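You operate a simulated robot arm through the tools that you are given. There is no shell and no other tool.

You are at the controls of a simulated robot arm. One attempt, no reset.

JOB
Seal the filled cup and stand it on the green mat.
Fine: use the cup sealer; first turn the grey knob till the amber light goes out; hold the steel handle down till the green light; slide the white drawer back in. Set down upright: large cup.

It is judged by the outcome, as a careful person would: the job done as asked, and still so three seconds after it is handed in. It fails if anything else is knocked over, pushed out of place, dropped, spilled or broken. Lids that push on must go on centred and level and be pressed home; caps that screw on are set level and turned clockwise until they are tight.

ROBOT AND FRAMES
A 7-joint arm with a fingered hand, fixed in place. Base frame: the origin is on the floor under the middle of its stand, x ahead of it, y to its left, z up; the work surface is at about z = 85. Units: cm, degrees, N and s.
With the tool pointing down near the work surface it reaches from about 30 to 84 cm from the base axis. Its first joint turns from -143.0 to 143.0 degrees. Payload 3 kg.
The tool frame sits at the grasp point between the pads (the TCP): z along the fingers, y along the line on which they close. The tips reach 2.6 cm beyond it. The gripper opens to 14.8 cm; its body begins 7.3 cm behind the TCP. The gripper is a hand of 3 fingers: y runs from the thumb to the fingers, the wrist lies at [0, 0, -22.9] in the tool frame.
Orientation is that of the tool frame in the base frame, as a unit quaternion [w, x, y, z]. With the fingers straight down and closing along the base's y, the tool's x points along the base's -x, its y along +y and its z along -z.

CONTROLS
- The arm moves only by the tool jog_arm. Its argument "commands" is a list of rows, each an object of numbers (a shift or turn left out is 0): "dx", "dy", "dz": the shift along the tool's x, y, z in units of 250 mm (1.0 is 250 mm); "wx", "wy", "wz": the turn, a rotation vector about the tool's x, y, z in units of 60 degrees (1.0 is 60 degrees). In form: [{"dx": .., "dy": .., "dz": .., "wx": .., "wy": .., "wz": ..}, ...]. A call has 1 to 20 rows; each row is the pose to reach, as a shift and turn from the pose commanded when the call began, along the tool's axes at that moment. A call with a number of a shift or a turn outside -1 to 1 is refused whole. Each row takes 0.2 s and may step no farther than 5 cm and 8.6 degrees from the row before; otherwise, the whole call is refused. A pose out of reach is approached as far as the arm can. The call stops where the force on the tool passes 40 N (or 10 N more than at its start, if that is more) or the arm is blocked; 0.2 s more then pass. In this call time passes only in rows, and 0.2 s behind the last. It gives the time, the measured TCP pose, the force on the tool (base axes), the opening and the grip force at its end, in the units of the frame above (readings bear some noise), with the torque about the TCP (base axes, N m) and any sound that the robot's microphone picked up, and new pictures: "views" is both (left out), scene, wrist or none.
- Cameras (640 x 400 px; columns grow to the right, rows downward): "scene" is fixed at [4.68, -50.46, 146.56]; the picture's right is [0.53, -0.85, 0.00], its down [-0.40, -0.25, -0.88] and it looks along [0.75, 0.46, -0.47] (base axes); focal length 263 px, centre (320, 200). "wrist" rides on the gripper at [6.8, -3.9, -9] in the tool frame; the picture's right is [0.50, 0.87, 0.00], its down [-0.66, 0.38, -0.65] and it looks along [-0.57, 0.33, 0.76] (tool axes); focal length 222 px, centre (320, 200). There is no depth. A picture from a camera that has moved, and an enlarged one, comes with that camera's place and axes in the base frame and with its lens. The place of the scene camera against the robot may be out by one fixed shift of up to 1.8 cm in any direction.
- slide_trunk(by): slides the trunk up (or, below 0, down) by that many cm; the arm rides with it, the base frame stays. It gives what a move gives, with no picture.
- curl_fingers(finger1, finger2, thumb_bend): sets how far each is bent, from 0 (flat) to 1 (curled in); at 0.3 the hand is open as for a grip, at 0.7 the pads meet at the TCP. One left out holds its place. A second passes; each finger stops where it meets its share of the squeeze, and holds until it gets a number again. It is the only way to open and close the hand. It gives what a move gives, with no picture; readings hold the bend of each and the force on the fingers (four entries, about 0 where the hand has none), thumb and palm.
- close_up(camera, box): a new picture of the part [left, top, right, bottom] of that camera's present view, enlarged. It takes no simulated time.
- sign_off(): hands the job in; it is judged then, once.

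Places have to be worked out from the pictures, the camera data and where the tool is seen. Open the gripper and draw the arm clear of the work before you hand the job in, unless the task says otherwise.

The tools are called after "Request:" as a command line: name --argument value ..., lists and objects as JSON in quotes. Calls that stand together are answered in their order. jog_arm: Moves the arm, as the interface text tells. Its arguments: {"type":"object","properties":{"commands":{"type":"array","items":{"type":"object","properties":{"dx":{"type":"number"},"dy":{"type":"number"},"dz":{"type":"number"},"wx":{"type":"number"},"wy":{"type":"number"},"wz":{"type":"number"}}}},"views":{"type":"string","enum":["both","scene","wrist","none"]}},"required":["commands"]} The other tools are called the same way: slide_trunk (by) moves the trunk up or down; curl_fingers (finger1, finger2, thumb_bend) moves the fingers one by one; close_up (camera, box) takes an enlarged picture of a part of a camera's view; sign_off () hands the job in.

At the start:

```text
time_s: 0.0
tool_pos: [68.67, 30.9, 141.48]
tool_rot: [-0.001, 0.001, 1.0, 0.0]
force: [-0.1, 0.5, 0.2]
ft_torque: [0.0, -0.03, -0.01]
width: 14.78
grasp_force: 0.1
shape: jaw
bend: [0.3, 0.3, 0.3]
finger forces: [0.1, 0.0, 0.1, 0.1, 0.0, 0.0]
trunk travel left (down, up): [-82.5, 6.5]
```

scene: 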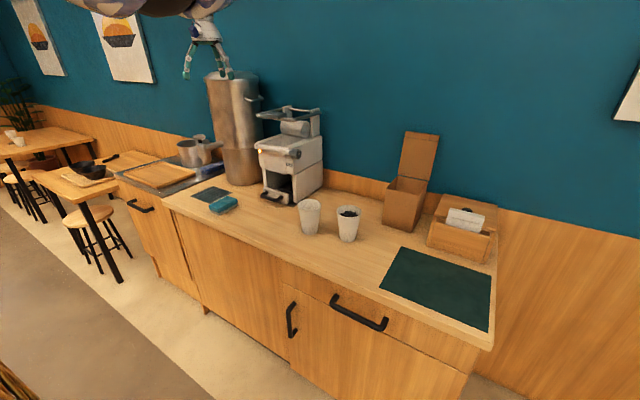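
wrist: 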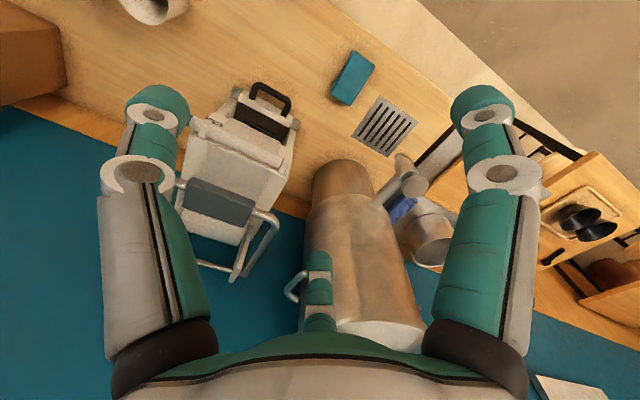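

I start by taking enlarged views of the sealer, the cups and the mat to see what is where.

Request:
close_up --camera "scene" --box '[240, 90, 340, 220]'

Request:
close_up --camera "scene" --box '[280, 120, 510, 340]'

Request:
close_up --camera "wrist" --box '[160, 60, 340, 290]'

```text
3.08 times, centred on (290, 155) of scene
camera zoom: at [4.68, -50.46, 146.56], right [0.53, -0.85, 0.0], down [-0.4, -0.25, -0.88], along [0.75, 0.46, -0.47], focal length 810 px, centre (412, 338)
```

zoom: 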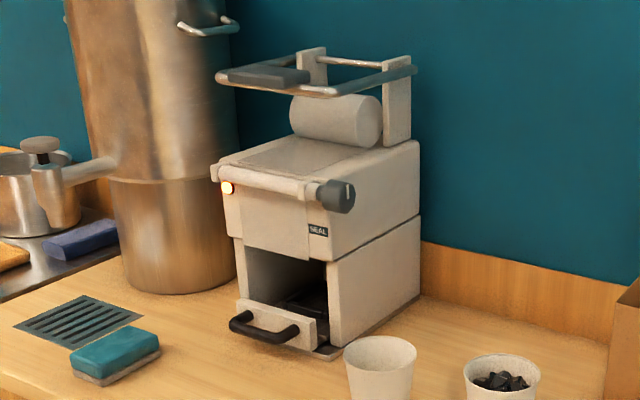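

```text
1.82 times, centred on (395, 230) of scene
camera zoom: at [4.68, -50.46, 146.56], right [0.53, -0.85, 0.0], down [-0.4, -0.25, -0.88], along [0.75, 0.46, -0.47], focal length 479 px, centre (184, 146)
```

zoom: 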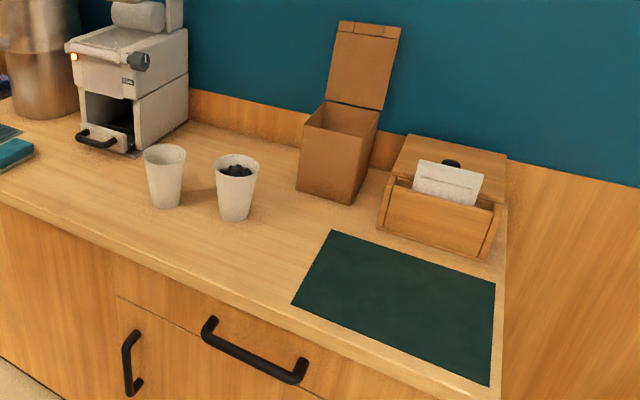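

```text
1.74 times, centred on (250, 175) of wrist
camera zoom: at [62.02, 26.99, 150.58], right [-0.5, 0.87, 0.0], down [0.66, 0.38, 0.65], along [0.57, 0.33, -0.76], focal length 386 px, centre (442, 244)
```

zoom: 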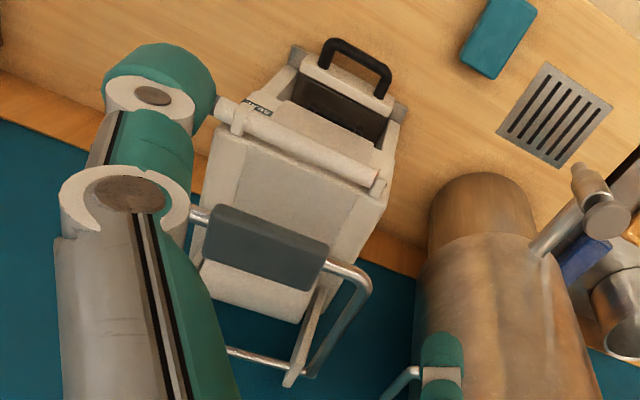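

The sealer stands ahead-left (handle grip roughly at (88,24,126)), the filled cup near (80,-16) and the mat at about x 64–88, y -64 to -35. I'll back the arm off so that the wrist camera sees the sealer from the front.

Request:
jog_arm --commands '[{"dx": 0.1, "dy": -0.1}, {"dx": 0.2, "dy": -0.2}, {"dx": 0.3, "dy": -0.3}, {"dx": 0.4, "dy": -0.4}, {"dx": 0.5, "dy": -0.5}, {"dx": 0.6, "dy": -0.6}, {"dx": 0.7, "dy": -0.7}, {"dx": 0.8, "dy": -0.8}]' --views "both"

```text
time_s: 1.8
tool_pos: [63.74, 26.86, 143.58]
tool_rot: [-0.002, 0.0, 1.0, 0.001]
force: [0.0, -1.1, -0.1]
ft_torque: [0.0, -0.02, -0.01]
width: 14.78
grasp_force: 0.0
shape: jaw
bend: [0.3, 0.3, 0.3]
finger forces: [0.0, 0.0, 0.0, 0.0, 0.1, 0.1]
out of reach, approached as far as the arm can: row 2, 3, 4, 5, 6, 7, 8
trunk travel left (down, up): [-82.5, 6.5]
camera wrist: at [57.0, 22.98, 152.72], right [-0.5, 0.87, 0.0], down [0.66, 0.38, 0.65], along [0.56, 0.33, -0.76], focal length 222 px, centre (320, 200)
```

scene: 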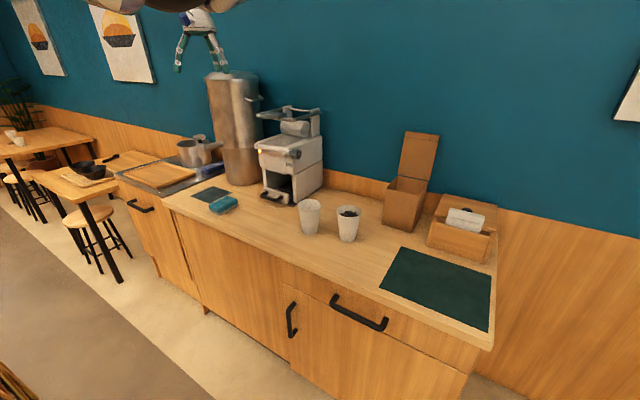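
wrist: 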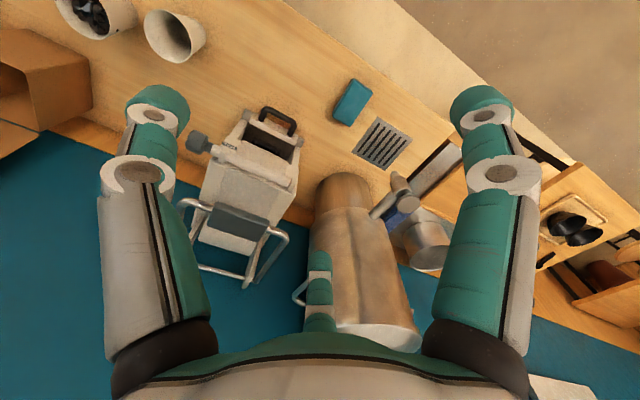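

The arm was out of reach folding back at this height. I'll go down a bit (tool z is down) in small steps and see how the commanded pose carries over.

Request:
jog_arm --commands '[{"dz": 0.1}, {"dz": 0.2}, {"dz": 0.3}, {"dz": 0.4}]' --views "none"

```text
time_s: 2.8
tool_pos: [64.19, 28.7, 140.12]
tool_rot: [0.0, -0.001, 1.0, 0.001]
force: [0.0, 0.0, -0.9]
ft_torque: [-0.03, 0.01, -0.05]
width: 14.79
grasp_force: 0.0
shape: jaw
bend: [0.3, 0.3, 0.3]
finger forces: [0.0, 0.0, 0.0, 0.1, 0.1, 0.0]
out of reach, approached as far as the arm can: row 1, 2, 3, 4
trunk travel left (down, up): [-82.5, 6.5]
```

The commanded pose seems to persist beyond reach. I'll command back outward to about (66, 28) while still low, to regain a reachable pose.

Request:
jog_arm --commands '[{"dx": -0.14, "dy": 0.14}, {"dx": -0.28, "dy": 0.28}, {"dx": -0.42, "dy": 0.42}, {"dx": -0.56, "dy": 0.56}, {"dx": -0.7, "dy": 0.68}]' --views "none"

```text
time_s: 4.0
tool_pos: [72.4, 38.35, 139.84]
tool_rot: [0.001, -0.001, 1.0, -0.003]
force: [-0.6, 1.6, 0.1]
ft_torque: [-0.08, -0.07, 0.0]
width: 14.78
grasp_force: 0.1
shape: jaw
bend: [0.3, 0.3, 0.3]
finger forces: [0.1, 0.1, 0.0, 0.1, 0.0, 0.0]
out of reach, approached as far as the arm can: row 3, 4, 5
trunk travel left (down, up): [-82.5, 6.5]
```

The reference is evidently the reached pose. Now I try lowering the tool from a mid-range distance.

Request:
jog_arm --commands '[{"dx": 0.1, "dy": -0.1}, {"dx": 0.16, "dy": -0.16, "dz": 0.1}, {"dx": 0.16, "dy": -0.16, "dz": 0.2}, {"dx": 0.16, "dy": -0.16, "dz": 0.3}]' --views "none"

```text
time_s: 5.0
tool_pos: [69.0, 33.59, 131.88]
tool_rot: [0.0, 0.0, 1.0, -0.001]
force: [-1.1, 0.3, 0.7]
ft_torque: [-0.03, -0.04, 0.02]
width: 14.79
grasp_force: 0.1
shape: jaw
bend: [0.3, 0.3, 0.3]
finger forces: [0.1, 0.1, 0.1, 0.1, 0.0, 0.0]
trunk travel left (down, up): [-82.5, 6.5]
```

Reachable again. I'll swing to lower y at the same distance, then look.

Request:
jog_arm --commands '[{"dy": -0.16}, {"dy": -0.32}, {"dy": -0.48}, {"dy": -0.64}, {"dy": -0.8}, {"dy": -0.96}]' --views "wrist"

```text
time_s: 6.4
tool_pos: [69.36, 24.36, 131.88]
tool_rot: [-0.001, 0.001, 1.0, 0.0]
force: [0.2, -0.4, -0.3]
ft_torque: [-0.01, -0.02, -0.01]
width: 14.8
grasp_force: 0.1
shape: jaw
bend: [0.3, 0.3, 0.3]
finger forces: [0.0, 0.2, 0.0, 0.1, 0.0, 0.0]
out of reach, approached as far as the arm can: row 3, 4, 5, 6
trunk travel left (down, up): [-82.5, 6.5]
camera wrist: at [62.62, 20.39, 140.89], right [-0.5, 0.87, 0.0], down [0.66, 0.38, 0.65], along [0.57, 0.33, -0.76], focal length 222 px, centre (320, 200)
```

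wrist: 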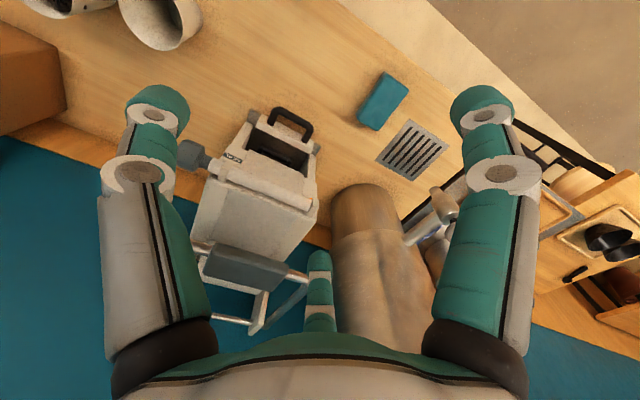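

Blocked again around azimuth 19°, perhaps a wrist-yaw limit. I'll test a yaw of the tool while moving to lower y.

Request:
jog_arm --commands '[{"wz": 0.12}, {"wz": 0.24}, {"wz": 0.24, "dy": -0.1}, {"wz": 0.24, "dy": -0.2}]' --views "none"

```text
time_s: 7.4
tool_pos: [69.38, 24.28, 131.78]
tool_rot: [-0.001, 0.125, 0.992, 0.0]
force: [-0.3, 0.1, -0.9]
ft_torque: [-0.01, 0.0, 0.01]
width: 14.78
grasp_force: 0.0
shape: jaw
bend: [0.3, 0.3, 0.3]
finger forces: [0.1, 0.1, 0.1, 0.1, 0.0, 0.1]
out of reach, approached as far as the arm can: row 3, 4
trunk travel left (down, up): [-82.5, 6.5]
```

Yaw isn't what limits it. I'll restore the yaw and test sliding to lower y at a larger radius.

Request:
jog_arm --commands '[{"wz": -0.12}, {"wz": -0.24}]' --views "none"

Request:
jog_arm --commands '[{"dx": -0.1, "dy": -0.05}, {"dx": -0.2, "dy": -0.15}, {"dx": -0.26, "dy": -0.3}, {"dx": -0.3, "dy": -0.45}]' --views "none"

```text
time_s: 8.0
tool_pos: [69.56, 24.39, 131.74]
tool_rot: [0.0, 0.001, 1.0, 0.001]
force: [-0.3, -0.1, -0.1]
ft_torque: [-0.02, -0.02, -0.01]
width: 14.79
grasp_force: 0.1
shape: jaw
bend: [0.3, 0.3, 0.3]
finger forces: [0.0, 0.0, 0.0, 0.1, 0.1, 0.0]
trunk travel left (down, up): [-82.5, 6.5]
```

```text
time_s: 9.0
tool_pos: [76.72, 13.13, 131.53]
tool_rot: [0.001, -0.001, 1.0, 0.0]
force: [-0.1, -0.6, -0.6]
ft_torque: [0.03, 0.0, 0.0]
width: 14.81
grasp_force: 0.1
shape: jaw
bend: [0.3, 0.3, 0.3]
finger forces: [0.0, 0.1, 0.0, 0.0, 0.0, 0.0]
trunk travel left (down, up): [-82.5, 6.5]
```

So it's a radial limit that depends on height. Let me look from here.

Request:
jog_arm --commands '[{"dx": 0.0, "dy": -0.15}, {"dx": 0.02, "dy": -0.3}]' --views "wrist"

```text
time_s: 9.6
tool_pos: [76.87, 12.21, 131.5]
tool_rot: [0.0, 0.0, 1.0, 0.0]
force: [0.4, 0.6, -0.1]
ft_torque: [0.01, 0.0, 0.0]
width: 14.78
grasp_force: 0.0
shape: jaw
bend: [0.3, 0.3, 0.3]
finger forces: [0.1, 0.0, 0.0, 0.0, 0.0, 0.0]
out of reach, approached as far as the arm can: row 1, 2
trunk travel left (down, up): [-82.5, 6.5]
camera wrist: at [70.17, 8.26, 140.66], right [-0.5, 0.87, 0.0], down [0.66, 0.38, 0.65], along [0.57, 0.33, -0.76], focal length 222 px, centre (320, 200)
```

wrist: 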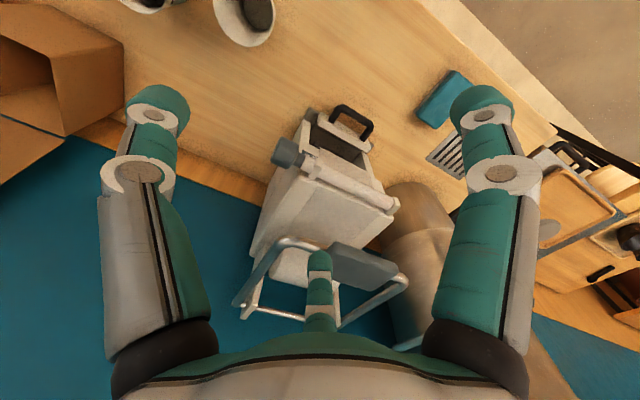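

I'll lower the tool at this place (clear of the sealer, which begins beyond x≈86, and of the cups) to see how the reachable range opens up.

Request:
jog_arm --commands '[{"dz": 0.1}, {"dz": 0.2}, {"dz": 0.3}, {"dz": 0.4}]' --views "none"

Request:
jog_arm --commands '[{"dx": 0.1}, {"dx": 0.2}, {"dx": 0.3}, {"dx": 0.4}]' --views "wrist"

```text
time_s: 10.6
tool_pos: [77.24, 12.02, 121.59]
tool_rot: [0.0, 0.0, 1.0, 0.0]
force: [0.9, -0.2, -0.2]
ft_torque: [0.01, 0.01, -0.02]
width: 14.78
grasp_force: 0.0
shape: jaw
bend: [0.3, 0.3, 0.3]
finger forces: [0.0, 0.0, 0.0, 0.0, 0.0, 0.0]
trunk travel left (down, up): [-82.5, 6.5]
```

```text
time_s: 11.6
tool_pos: [76.0, 12.57, 121.19]
tool_rot: [-0.001, 0.001, 1.0, 0.0]
force: [-1.0, 0.1, 0.5]
ft_torque: [-0.03, 0.0, 0.03]
width: 14.78
grasp_force: 0.0
shape: jaw
bend: [0.3, 0.3, 0.3]
finger forces: [0.1, 0.0, 0.0, 0.0, 0.0, 0.0]
out of reach, approached as far as the arm can: row 1, 2, 3, 4
trunk travel left (down, up): [-82.5, 6.5]
camera wrist: at [69.26, 8.62, 130.31], right [-0.5, 0.87, 0.0], down [0.66, 0.38, 0.65], along [0.56, 0.33, -0.76], focal length 222 px, centre (320, 200)
```

wrist: 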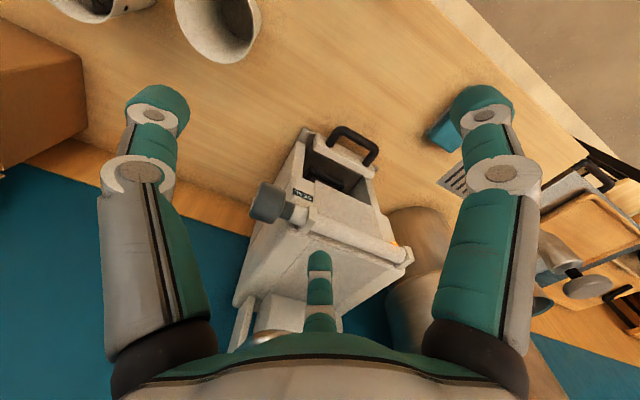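

The arm can't retract with the tool straight down here. Since the sealer is far (x > 83) a forward-tilted tool suits it better; I'll tilt the tool forward by about 45° about its y axis, TCP held.

Request:
jog_arm --commands '[{"wy": -0.13}, {"wy": -0.26}, {"wy": -0.39}, {"wy": -0.52}, {"wy": -0.65}, {"wy": -0.75}]' --views "both"

```text
time_s: 13.0
tool_pos: [75.91, 12.58, 121.14]
tool_rot: [0.382, 0.0, 0.924, 0.0]
force: [-0.3, -0.9, -0.1]
ft_torque: [0.06, 0.04, -0.01]
width: 14.8
grasp_force: 0.0
shape: jaw
bend: [0.3, 0.3, 0.3]
finger forces: [0.0, 0.0, 0.1, 0.0, 0.0, 0.1]
trunk travel left (down, up): [-82.5, 6.5]
camera wrist: at [64.8, 8.61, 122.85], right [-0.35, 0.87, -0.35], down [0.0, 0.38, 0.93], along [0.94, 0.33, -0.13], focal length 222 px, centre (320, 200)
```

scene: 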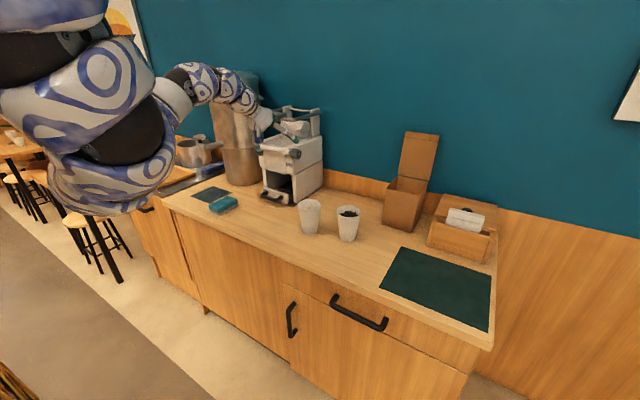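
wrist: 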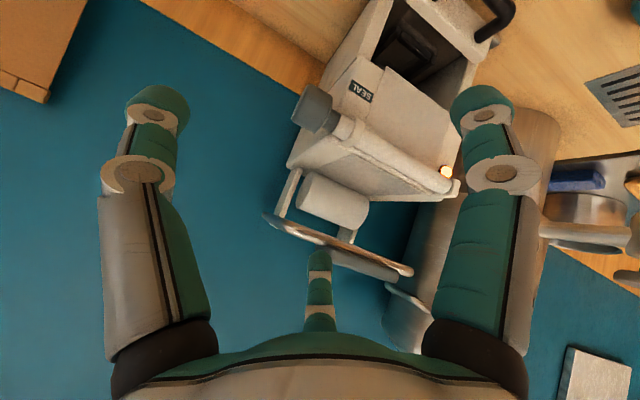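

The tilted pose works and the wrist camera now sees the sealer front (upside down in the picture). I take close-ups for measuring.

Request:
close_up --camera "wrist" --box '[250, 50, 480, 290]'

Request:
close_up --camera "wrist" --box '[330, 0, 530, 125]'

Request:
close_up --camera "scene" --box '[210, 60, 340, 215]'

```text
1.67 times, centred on (365, 170) of wrist
camera zoom: at [64.8, 8.61, 122.85], right [-0.35, 0.87, -0.35], down [0.0, 0.38, 0.93], along [0.94, 0.33, -0.13], focal length 370 px, centre (245, 250)
```

zoom: 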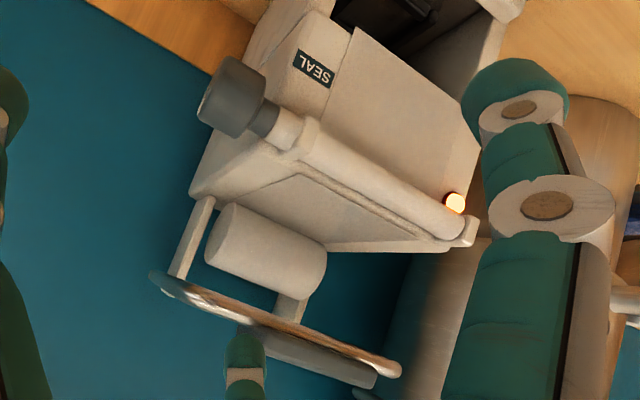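

```text
3.20 times, centred on (430, 62) of wrist
camera zoom: at [64.8, 8.61, 122.85], right [-0.35, 0.87, -0.35], down [0.0, 0.38, 0.93], along [0.94, 0.33, -0.13], focal length 711 px, centre (-32, 640)
```

zoom: 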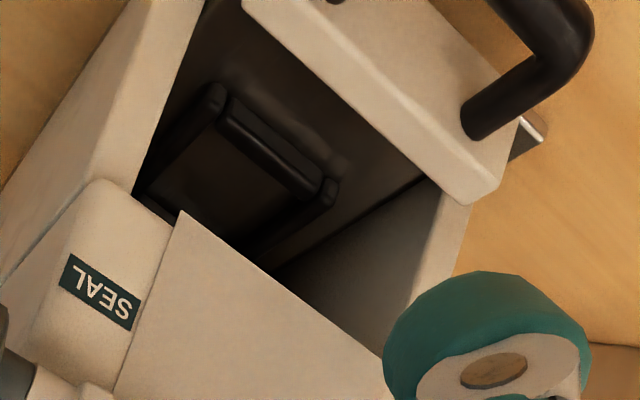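

```text
2.58 times, centred on (275, 138) of scene
camera zoom: at [4.68, -50.46, 146.56], right [0.53, -0.85, 0.0], down [-0.4, -0.25, -0.88], along [0.75, 0.46, -0.47], focal length 680 px, centre (436, 361)
```

zoom: 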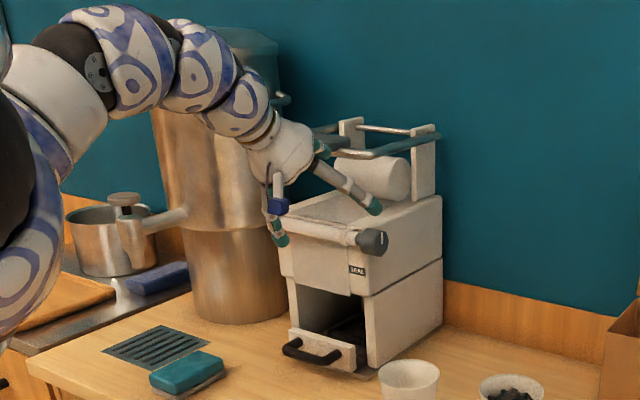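

Knob triangulates to about (86.3, 12, 111.7), its axis along y facing -y; the amber light is lit at the left of the front. The drawer seems shut, with a cup seat inside. I'll pull the tool back and down for a frontal look.

Request:
jog_arm --commands '[{"dx": 0.14, "dz": -0.14}, {"dx": 0.28, "dz": -0.14}, {"dx": 0.42, "dz": -0.14}, {"dx": 0.5, "dz": -0.25}, {"dx": 0.55, "dz": -0.35}]' --views "both"

```text
time_s: 14.2
tool_pos: [59.75, 13.03, 117.7]
tool_rot: [0.383, 0.0, 0.924, 0.001]
force: [0.8, -0.3, -0.2]
ft_torque: [0.02, 0.01, 0.02]
width: 14.79
grasp_force: 0.1
shape: jaw
bend: [0.3, 0.3, 0.3]
finger forces: [0.0, 0.0, 0.0, 0.1, 0.0, 0.0]
trunk travel left (down, up): [-82.5, 6.5]
camera wrist: at [48.69, 9.03, 119.4], right [-0.35, 0.87, -0.35], down [0.0, 0.38, 0.93], along [0.94, 0.33, -0.13], focal length 222 px, centre (320, 200)
```

scene: 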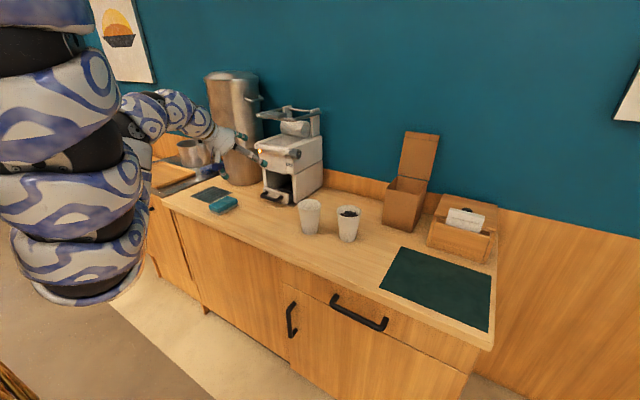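
wrist: 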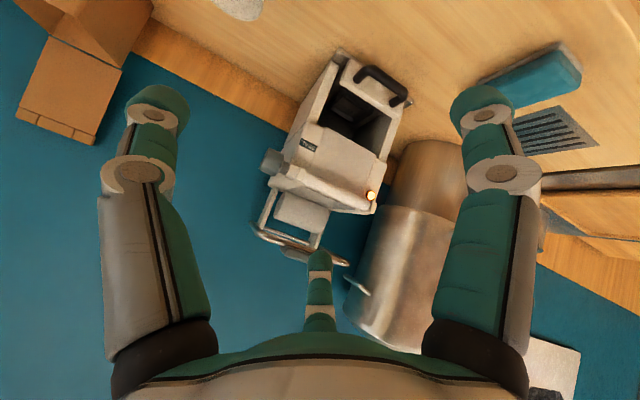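

Good frontal view. I zoom for details of knob, drawer and handle.

Request:
close_up --camera "wrist" --box '[240, 40, 420, 155]'

Request:
close_up --camera "wrist" --box '[240, 140, 400, 270]'

Request:
close_up --camera "scene" --box '[250, 125, 330, 175]'

```text
3.48 times, centred on (330, 98) of wrist
camera zoom: at [48.69, 9.03, 119.4], right [-0.35, 0.87, -0.35], down [0.0, 0.38, 0.93], along [0.94, 0.33, -0.13], focal length 773 px, centre (285, 556)
```

zoom: 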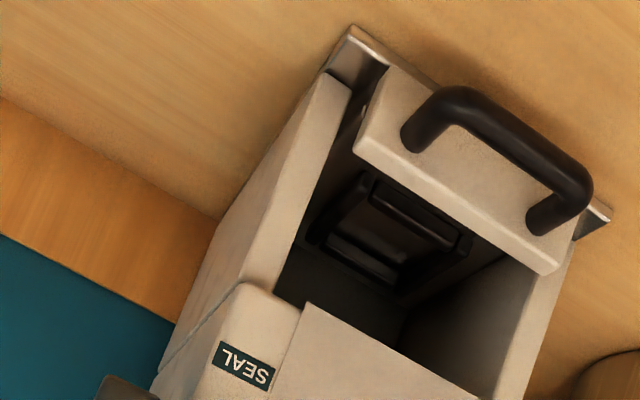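

```text
3.08 times, centred on (320, 205) of wrist
camera zoom: at [48.69, 9.03, 119.4], right [-0.35, 0.87, -0.35], down [0.0, 0.38, 0.93], along [0.94, 0.33, -0.13], focal length 684 px, centre (320, 185)
```

zoom: 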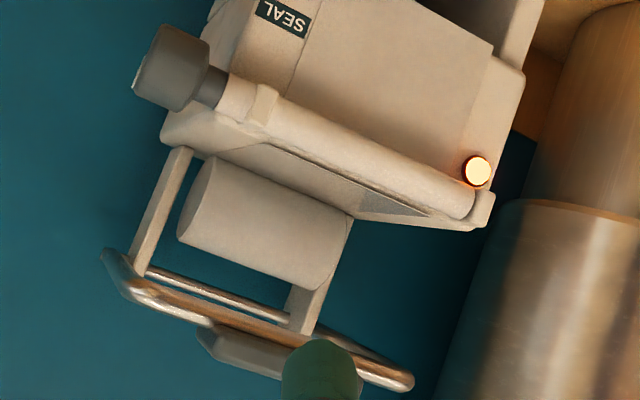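

```text
8.00 times, centred on (290, 150) of scene
camera zoom: at [4.68, -50.46, 146.56], right [0.53, -0.85, 0.0], down [-0.4, -0.25, -0.88], along [0.75, 0.46, -0.47], focal length 2107 px, centre (560, 600)
```

zoom: 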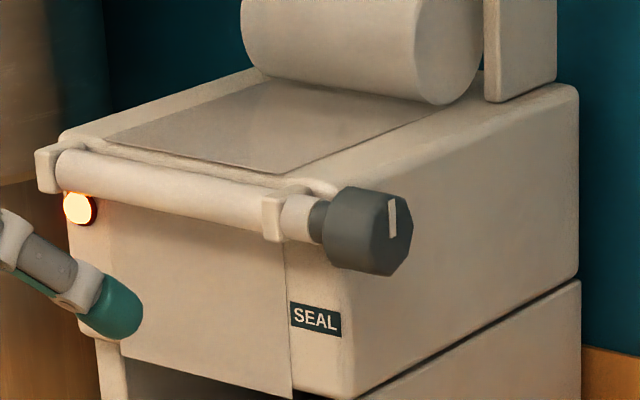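

The knob is the film winder: octagonal, 4 cm across, spanning y≈10.5–13.3 at x≈86.3, z≈111.5; drawer handle bar at x≈82.9, y 20–29, z≈88.5. I'll level the tool and shift right to come at the knob from its end.

Request:
jog_arm --commands '[{"wy": -0.125, "dy": -0.13}, {"wy": -0.25, "dy": -0.26}, {"wy": -0.375, "dy": -0.39}, {"wy": -0.5, "dy": -0.52}, {"wy": -0.625, "dy": -0.65}, {"wy": -0.75, "dy": -0.78}]' --views "scene"

```text
time_s: 15.6
tool_pos: [59.91, -6.65, 117.83]
tool_rot: [0.708, -0.001, 0.707, 0.001]
force: [0.0, 0.3, 0.1]
ft_torque: [0.01, 0.0, -0.02]
width: 14.81
grasp_force: 0.1
shape: jaw
bend: [0.3, 0.3, 0.3]
finger forces: [0.1, 0.1, 0.0, 0.0, 0.0, 0.0]
trunk travel left (down, up): [-82.5, 6.5]
```

scene: 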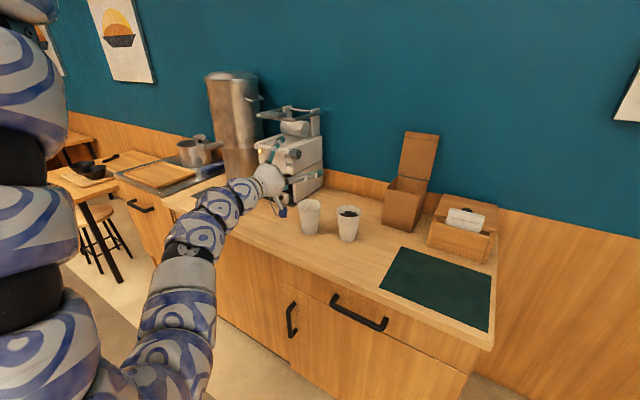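

Works well. Next I yaw the tool 60° to the left while advancing to a pre-grasp about 12 cm short of the knob, above cup height.

Request:
jog_arm --commands '[{"wx": -0.125, "dz": 0.06, "dy": -0.03, "dx": 0.0}, {"wx": -0.25, "dz": 0.12, "dy": -0.03, "dx": 0.03}, {"wx": -0.375, "dz": 0.2, "dy": 0.0, "dx": 0.06}, {"wx": -0.5, "dz": 0.3, "dy": 0.05, "dx": 0.1}, {"wx": -0.625, "dz": 0.4, "dy": 0.1, "dx": 0.14}, {"wx": -0.75, "dz": 0.5, "dy": 0.15, "dx": 0.18}, {"wx": -0.875, "dz": 0.6, "dy": 0.2, "dx": 0.22}, {"wx": -1.0, "dz": 0.7, "dy": 0.22, "dx": 0.24}]' --views "both"

```text
time_s: 17.4
tool_pos: [77.67, -1.33, 111.52]
tool_rot: [0.611, -0.354, 0.613, 0.355]
force: [0.5, 0.8, -0.1]
ft_torque: [-0.01, 0.03, 0.0]
width: 14.82
grasp_force: 0.1
shape: jaw
bend: [0.3, 0.3, 0.3]
finger forces: [0.0, 0.0, 0.0, 0.0, 0.1, 0.0]
trunk travel left (down, up): [-82.5, 6.5]
camera wrist: at [76.51, -11.15, 105.01], right [-0.75, 0.43, -0.5], down [-0.65, -0.38, 0.66], along [0.1, 0.82, 0.57], focal length 222 px, centre (320, 200)
```

scene: 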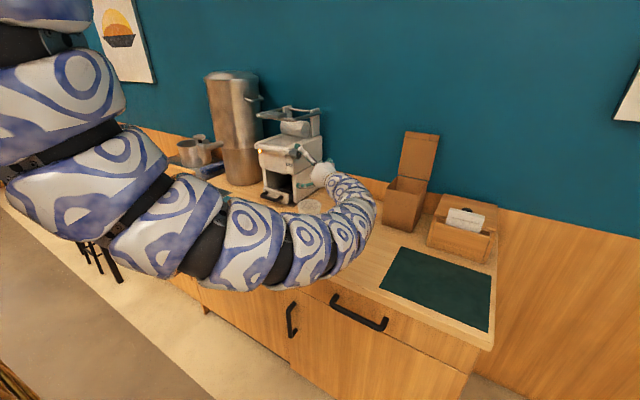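
wrist: 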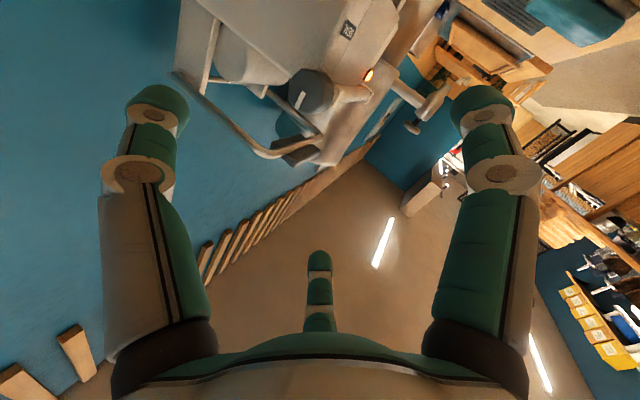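

The knob with its white mark is in view. I zoom to refine its place and read the mark and light.

Request:
close_up --camera "wrist" --box '[260, 40, 400, 170]'

Request:
close_up --camera "scene" --box '[250, 120, 410, 250]'

```text
3.08 times, centred on (330, 105) of wrist
camera zoom: at [76.51, -11.15, 105.01], right [-0.75, 0.43, -0.5], down [-0.65, -0.38, 0.66], along [0.1, 0.82, 0.57], focal length 684 px, centre (289, 492)
```

zoom: 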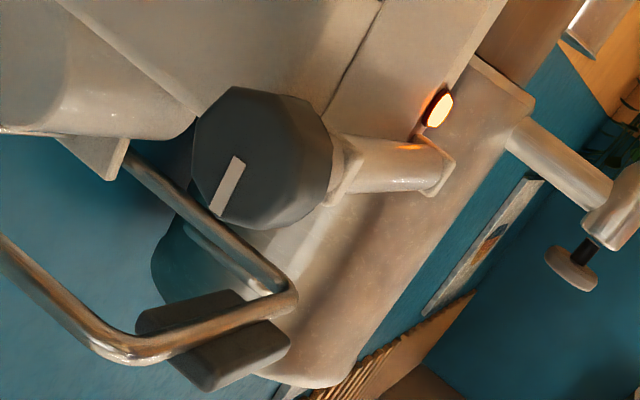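

```text
3.08 times, centred on (330, 185) of scene
camera zoom: at [4.68, -50.46, 146.56], right [0.53, -0.85, 0.0], down [-0.4, -0.25, -0.88], along [0.75, 0.46, -0.47], focal length 810 px, centre (289, 246)
```

zoom: 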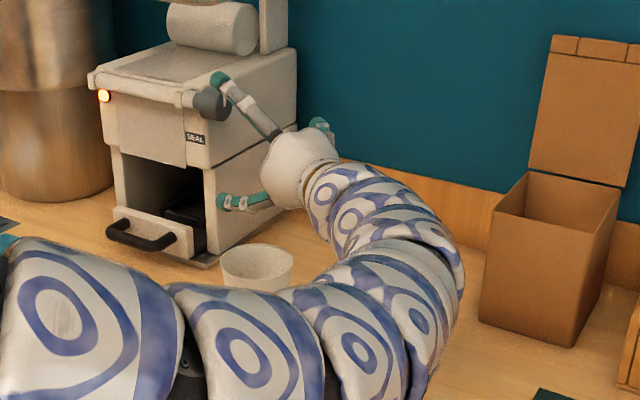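

Knob face centre refined to about (86.9, 10.5, 111.3); the light and mark are both visible to the wrist camera. I'll align the tool closer to the knob axis (15° off) and stand about 9 cm short, then pre-close the fingers.

Request:
jog_arm --commands '[{"wx": -0.08, "dy": -0.07, "dz": 0.07}, {"wx": -0.16, "dy": -0.14, "dz": 0.15}, {"wx": -0.25, "dy": -0.2, "dz": 0.22}]' --views "none"

Request:
curl_fingers --finger1 0.5 --finger2 0.5 --thumb_bend 0.5

Request:
close_up --camera "wrist" --box '[160, 0, 480, 200]'

```text
time_s: 18.4
tool_pos: [77.9, -3.53, 100.67]
tool_rot: [0.502, -0.422, 0.618, 0.435]
force: [0.9, -1.6, 0.4]
ft_torque: [-0.01, -0.04, 0.07]
width: 14.8
grasp_force: 0.0
shape: jaw
bend: [0.3, 0.3, 0.3]
finger forces: [0.1, 0.0, 0.1, 0.0, 0.1, 0.0]
trunk travel left (down, up): [-82.5, 6.5]
stopped in row 3: the arm was blocked; the commanded pose is now the measured one
```

```text
time_s: 19.4
tool_pos: [77.92, -3.55, 100.83]
tool_rot: [0.501, -0.422, 0.618, 0.435]
force: [-0.2, 0.2, 0.8]
ft_torque: [-0.05, -0.01, 0.02]
width: 6.26
grasp_force: 0.0
shape: fingers
bend: [0.5, 0.5, 0.5]
finger forces: [0.0, 0.0, 0.0, 0.1, 0.0, 0.0]
trunk travel left (down, up): [-82.5, 6.5]
```

```text
2.00 times, centred on (320, 100) of wrist
camera zoom: at [78.39, -13.82, 94.84], right [-0.9, 0.19, -0.39], down [-0.44, -0.47, 0.77], along [-0.04, 0.86, 0.51], focal length 444 px, centre (320, 400)
```

zoom: 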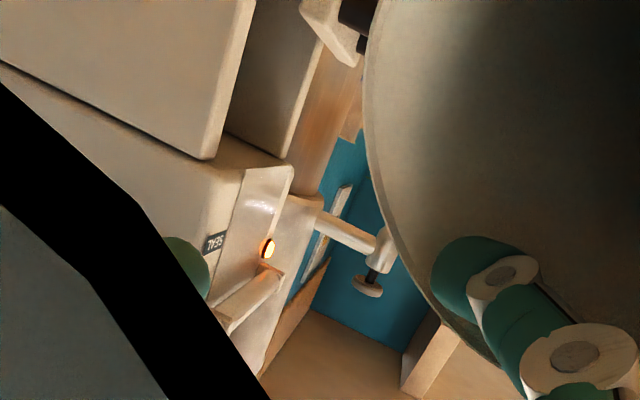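

The arm was blocked and dropped to z≈100 — unexpected. I look at the scene before anything else.

Request:
close_up --camera "scene" --box '[0, 0, 640, 400]'

Request:
close_up --camera "scene" --box '[250, 120, 410, 250]'

Request:
close_up --camera "wrist" --box '[0, 0, 640, 400]'

```text
1.00 times, centred on (320, 200) of scene (not enlarged: the box is as wide or as high as the picture)
camera zoom: at [4.68, -50.46, 146.56], right [0.53, -0.85, 0.0], down [-0.4, -0.25, -0.88], along [0.75, 0.46, -0.47], focal length 263 px, centre (320, 200)
```

zoom: 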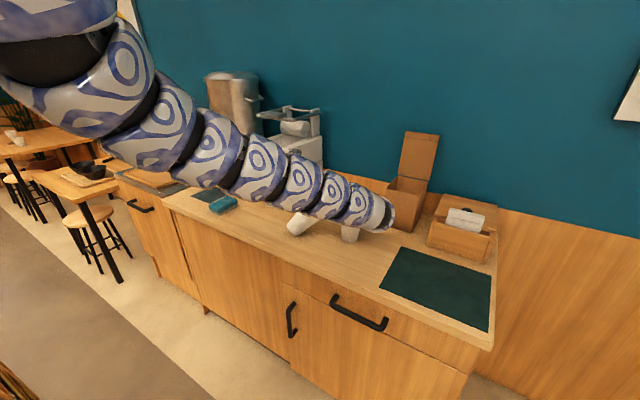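

```text
3.08 times, centred on (330, 185) of scene
camera zoom: at [4.68, -50.46, 146.56], right [0.53, -0.85, 0.0], down [-0.4, -0.25, -0.88], along [0.75, 0.46, -0.47], focal length 810 px, centre (289, 246)
```

zoom: 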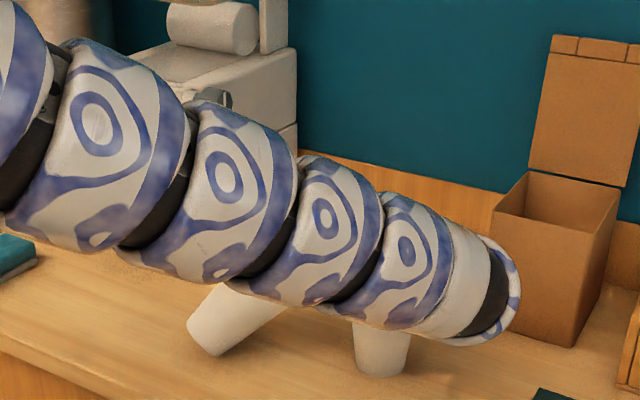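

```text
1.00 times, centred on (320, 200) of wrist (not enlarged: the box is as wide or as high as the picture)
camera zoom: at [78.39, -13.82, 94.84], right [-0.9, 0.19, -0.39], down [-0.44, -0.47, 0.77], along [-0.04, 0.86, 0.51], focal length 222 px, centre (320, 200)
```

zoom: 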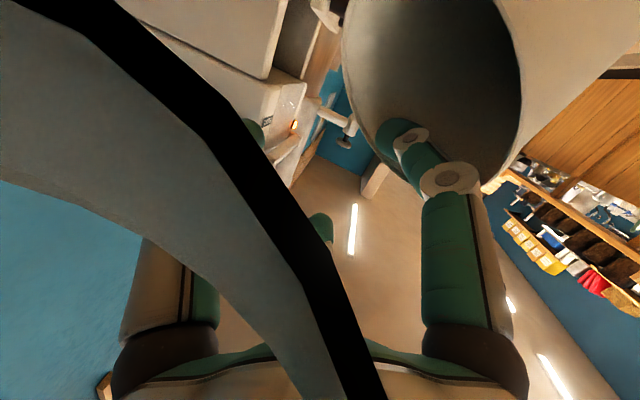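

The arm flipped configuration and swept the empty cup into a lean; the filled cup still looks upright. I study the cup and fingers closely before moving.

Request:
close_up --camera "wrist" --box '[320, 0, 640, 200]'

Request:
close_up --camera "scene" --box '[270, 180, 400, 260]'

Request:
close_up --camera "wrist" --box '[0, 0, 320, 200]'

```text
2.00 times, centred on (480, 100) of wrist
camera zoom: at [78.39, -13.82, 94.84], right [-0.9, 0.19, -0.39], down [-0.44, -0.47, 0.77], along [-0.04, 0.86, 0.51], focal length 444 px, centre (0, 400)
```

zoom: 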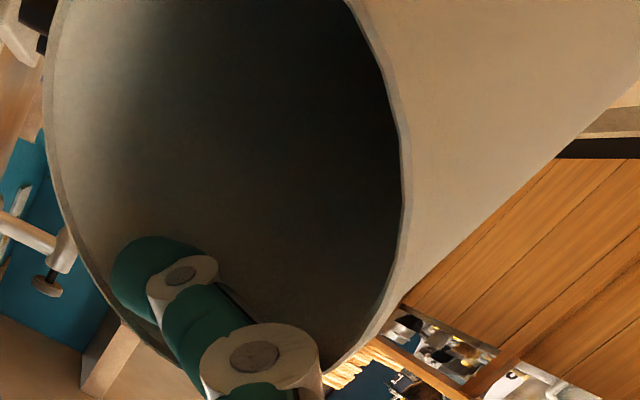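

```text
4.92 times, centred on (335, 220) of scene
camera zoom: at [4.68, -50.46, 146.56], right [0.53, -0.85, 0.0], down [-0.4, -0.25, -0.88], along [0.75, 0.46, -0.47], focal length 1297 px, centre (246, 102)
```

zoom: 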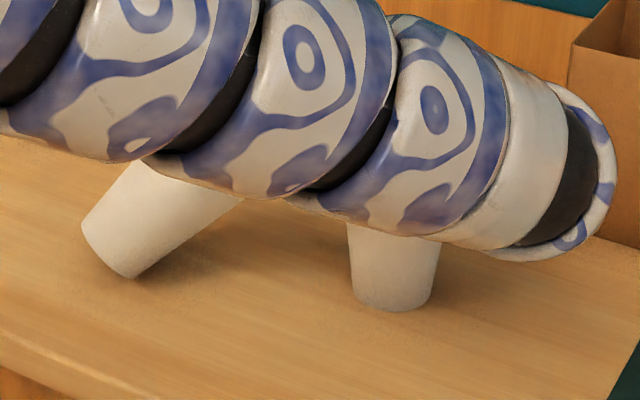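

```text
2.00 times, centred on (160, 100) of wrist
camera zoom: at [78.39, -13.82, 94.84], right [-0.9, 0.19, -0.39], down [-0.44, -0.47, 0.77], along [-0.04, 0.86, 0.51], focal length 444 px, centre (640, 400)
```

zoom: 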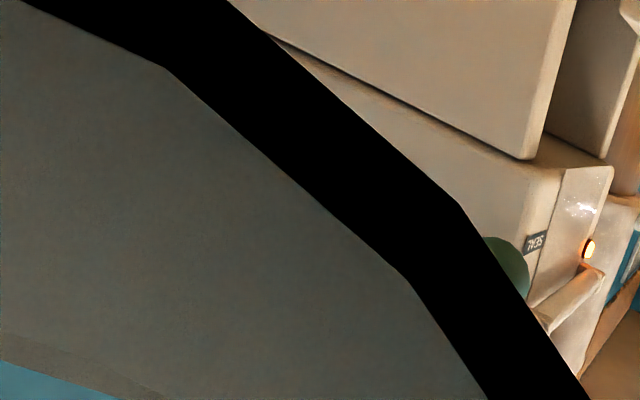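

Finger 1 is inside the leaning empty cup's mouth, holding up its upper wall; the filled cup is still upright. Pushing the finger gently up and toward +y should swing the empty cup back upright. I start with a tiny upward step and check.

Request:
jog_arm --commands '[{"dx": -0.014, "dy": 0.0016, "dz": -0.0017}, {"dx": -0.0315, "dy": 0.0037, "dz": -0.0038}]' --views "both"

```text
time_s: 20.0
tool_pos: [77.68, -3.45, 101.64]
tool_rot: [0.501, -0.422, 0.618, 0.436]
force: [0.1, -0.2, 1.0]
ft_torque: [-0.01, -0.01, 0.01]
width: 6.27
grasp_force: 0.0
shape: fingers
bend: [0.5, 0.5, 0.5]
finger forces: [0.0, 0.0, 0.0, 0.0, 0.0, 0.0]
trunk travel left (down, up): [-82.5, 6.5]
camera wrist: at [78.31, -13.83, 95.62], right [-0.9, 0.19, -0.39], down [-0.43, -0.47, 0.77], along [-0.04, 0.86, 0.51], focal length 222 px, centre (320, 200)
```

scene: 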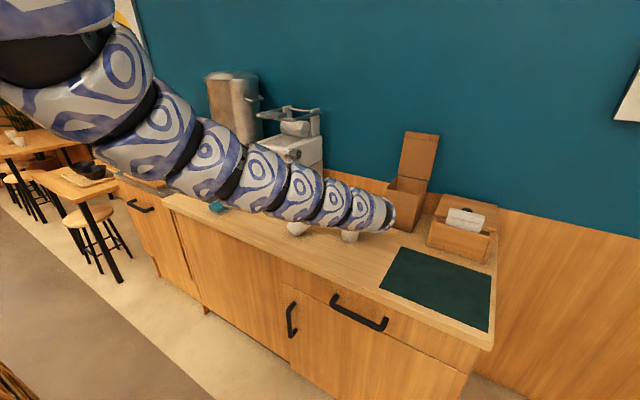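
wrist: 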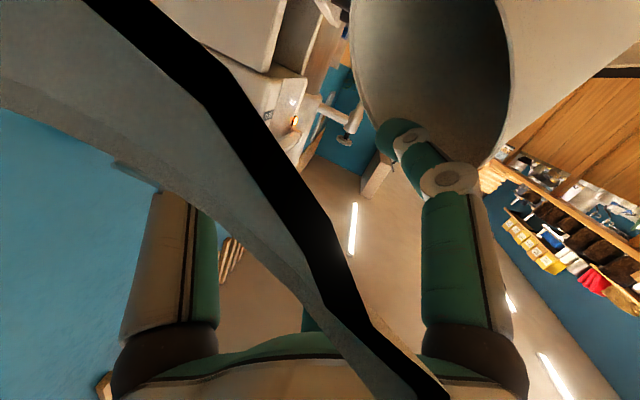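

Request:
close_up --camera "scene" --box '[270, 180, 400, 260]'

Request:
close_up --camera "wrist" --box '[320, 0, 540, 220]'

```text
4.92 times, centred on (335, 220) of scene
camera zoom: at [4.68, -50.46, 146.56], right [0.53, -0.85, 0.0], down [-0.4, -0.25, -0.88], along [0.75, 0.46, -0.47], focal length 1297 px, centre (246, 102)
```

zoom: 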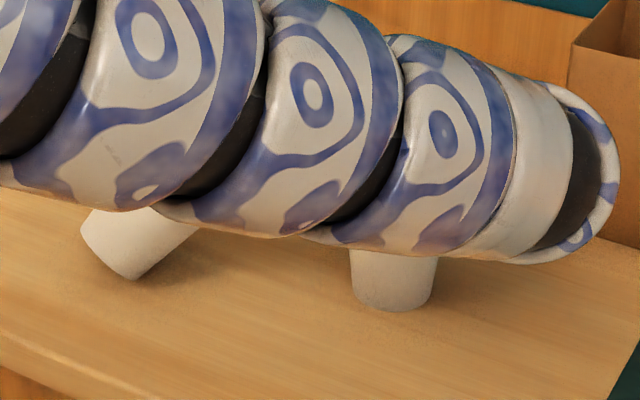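

```text
1.82 times, centred on (430, 110) of wrist
camera zoom: at [78.31, -13.83, 95.62], right [-0.9, 0.19, -0.39], down [-0.43, -0.47, 0.77], along [-0.04, 0.86, 0.51], focal length 404 px, centre (120, 364)
```

zoom: 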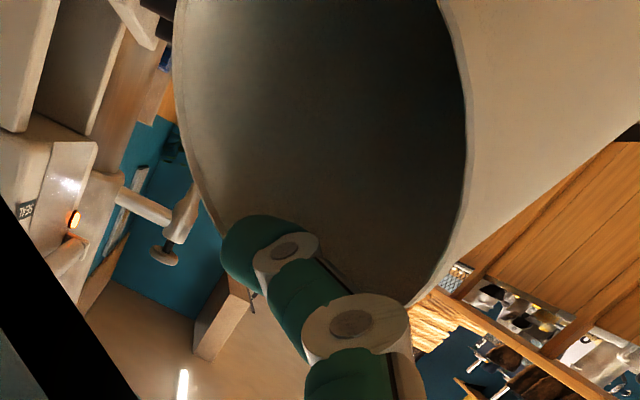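

The empty cup didn't move with the finger, so it's leaning independently of it. The filled cup is upright. I lift the hand straight up in small steps to clear both cups, checking.

Request:
jog_arm --commands '[{"dx": -0.03, "dy": 0.0035, "dz": -0.0037}, {"dx": -0.06, "dy": 0.007, "dz": -0.0073}, {"dx": -0.09, "dy": 0.0105, "dz": -0.011}]' --views "both"

```text
time_s: 20.8
tool_pos: [77.76, -3.72, 104.01]
tool_rot: [0.502, -0.421, 0.618, 0.435]
force: [0.5, 0.0, -0.4]
ft_torque: [0.0, -0.03, 0.0]
width: 6.24
grasp_force: 0.1
shape: fingers
bend: [0.5, 0.5, 0.5]
finger forces: [0.1, 0.0, 0.0, 0.0, 0.1, 0.0]
trunk travel left (down, up): [-82.5, 6.5]
camera wrist: at [78.32, -13.93, 97.93], right [-0.9, 0.19, -0.39], down [-0.43, -0.47, 0.77], along [-0.04, 0.86, 0.51], focal length 222 px, centre (320, 200)
```

scene: 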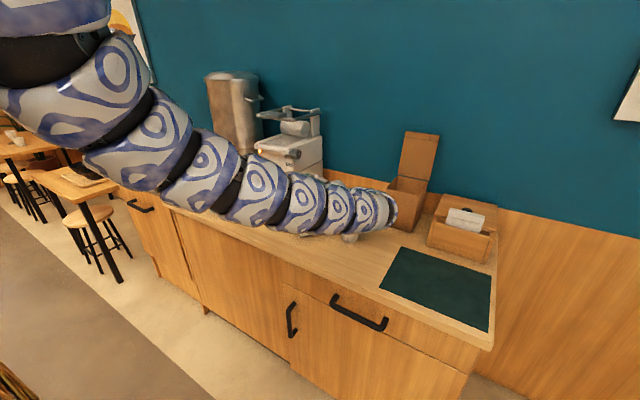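
wrist: 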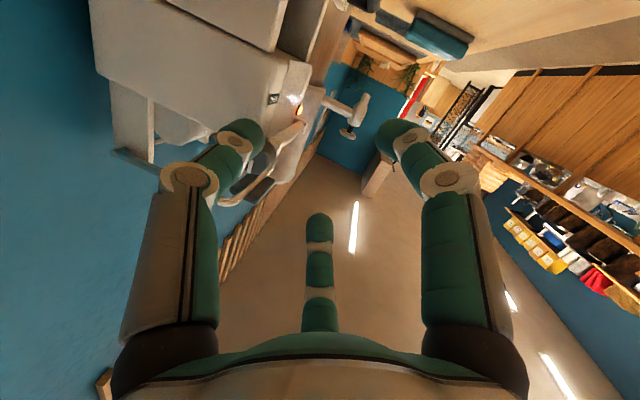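

The hand is freeing; I continue up to about z 116 in small rows.

Request:
jog_arm --commands '[{"dx": -0.06, "dy": 0.007, "dz": -0.0073}, {"dx": -0.12, "dy": 0.014, "dz": -0.0146}, {"dx": -0.18, "dy": 0.021, "dz": -0.022}, {"dx": -0.24, "dy": 0.028, "dz": -0.029}, {"dx": -0.3, "dy": 0.035, "dz": -0.037}, {"dx": -0.36, "dy": 0.042, "dz": -0.044}, {"dx": -0.42, "dy": 0.049, "dz": -0.051}]' --views "both"

```text
time_s: 22.4
tool_pos: [77.95, -3.66, 114.68]
tool_rot: [0.501, -0.423, 0.617, 0.436]
force: [-0.1, -0.7, -0.2]
ft_torque: [-0.03, -0.01, 0.01]
width: 6.25
grasp_force: 0.1
shape: fingers
bend: [0.5, 0.5, 0.5]
finger forces: [0.0, 0.0, 0.0, 0.0, 0.0, 0.0]
trunk travel left (down, up): [-82.5, 6.5]
camera wrist: at [78.44, -13.94, 108.69], right [-0.9, 0.19, -0.4], down [-0.44, -0.47, 0.77], along [-0.04, 0.86, 0.51], focal length 222 px, centre (320, 200)
```

scene: 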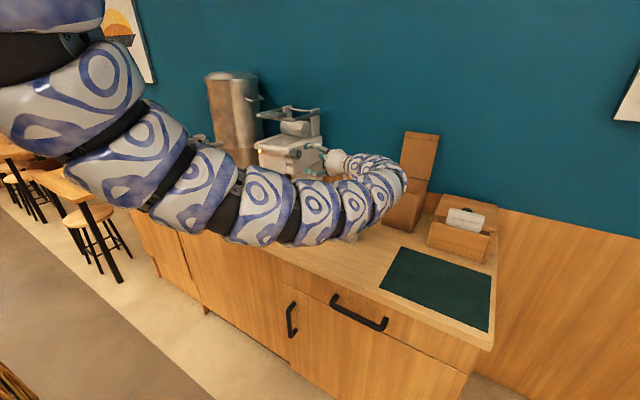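
wrist: 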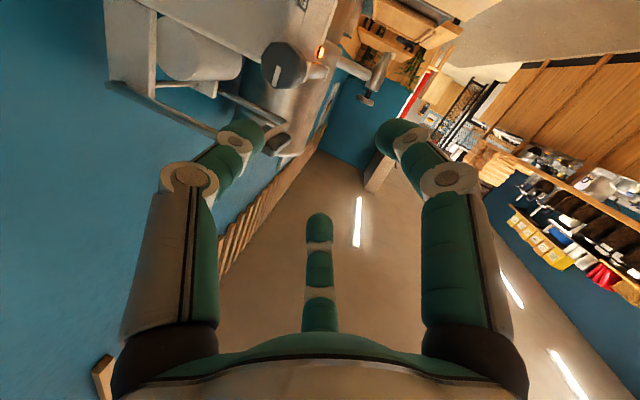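

The hand is clear at z≈115. I back out the way I came (yaw back toward +x, pulling back) so I can see both cups.

Request:
jog_arm --commands '[{"wx": 0.12, "wy": -0.014, "wz": 0.015, "dx": -0.005, "dy": 0.07, "dz": -0.04}, {"wx": 0.24, "wy": -0.028, "wz": 0.03, "dx": -0.01, "dy": 0.14, "dz": -0.08}, {"wx": 0.36, "wy": -0.042, "wz": 0.044, "dx": -0.015, "dy": 0.21, "dz": -0.12}, {"wx": 0.48, "wy": -0.056, "wz": 0.058, "dx": -0.02, "dy": 0.28, "dz": -0.16}, {"wx": 0.6, "wy": -0.07, "wz": 0.073, "dx": -0.025, "dy": 0.36, "dz": -0.2}, {"wx": 0.72, "wy": -0.084, "wz": 0.088, "dx": -0.03, "dy": 0.44, "dz": -0.24}, {"wx": 0.84, "wy": -0.098, "wz": 0.102, "dx": -0.03, "dy": 0.518, "dz": -0.271}]' --views "both"

```text
time_s: 24.0
tool_pos: [63.49, -6.54, 117.64]
tool_rot: [0.641, -0.114, 0.738, 0.176]
force: [0.8, 0.1, -0.4]
ft_torque: [0.0, -0.04, -0.05]
width: 6.21
grasp_force: 0.0
shape: fingers
bend: [0.5, 0.5, 0.5]
finger forces: [0.0, 0.0, 0.1, 0.0, 0.0, 0.0]
out of reach, approached as far as the arm can: row 5, 6
trunk travel left (down, up): [-82.5, 6.5]
camera wrist: at [55.87, -13.36, 111.64], right [-0.42, 0.82, -0.39], down [-0.64, 0.04, 0.77], along [0.64, 0.57, 0.51], focal length 222 px, centre (320, 200)
```

scene: 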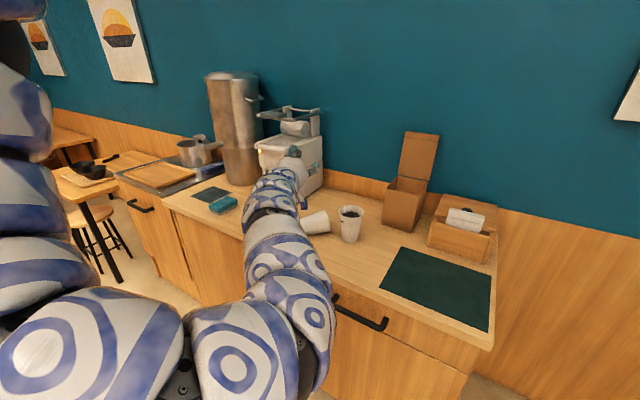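
wrist: 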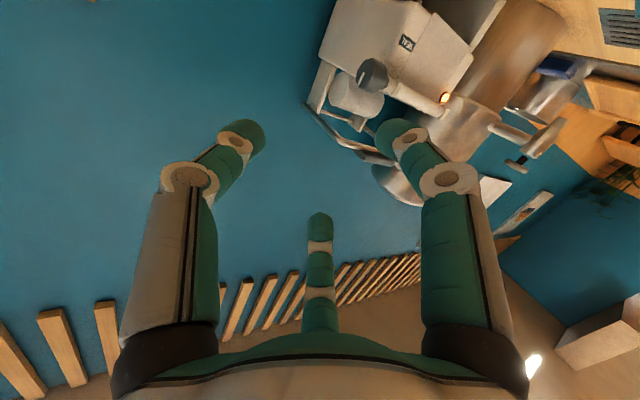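

Request:
close_up --camera "scene" --box '[280, 190, 380, 250]'

```text
6.40 times, centred on (330, 220) of scene
camera zoom: at [4.68, -50.46, 146.56], right [0.53, -0.85, 0.0], down [-0.4, -0.25, -0.88], along [0.75, 0.46, -0.47], focal length 1686 px, centre (256, 72)
```

zoom: 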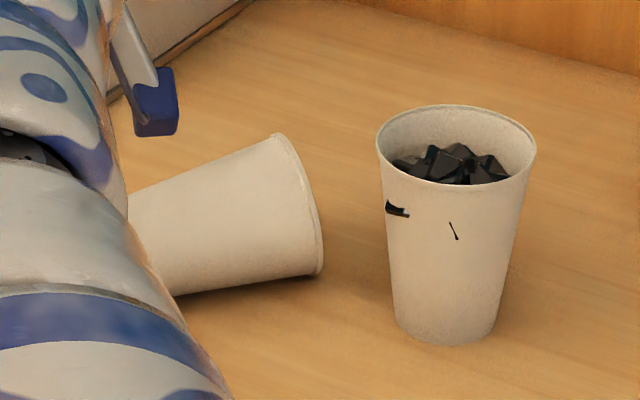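

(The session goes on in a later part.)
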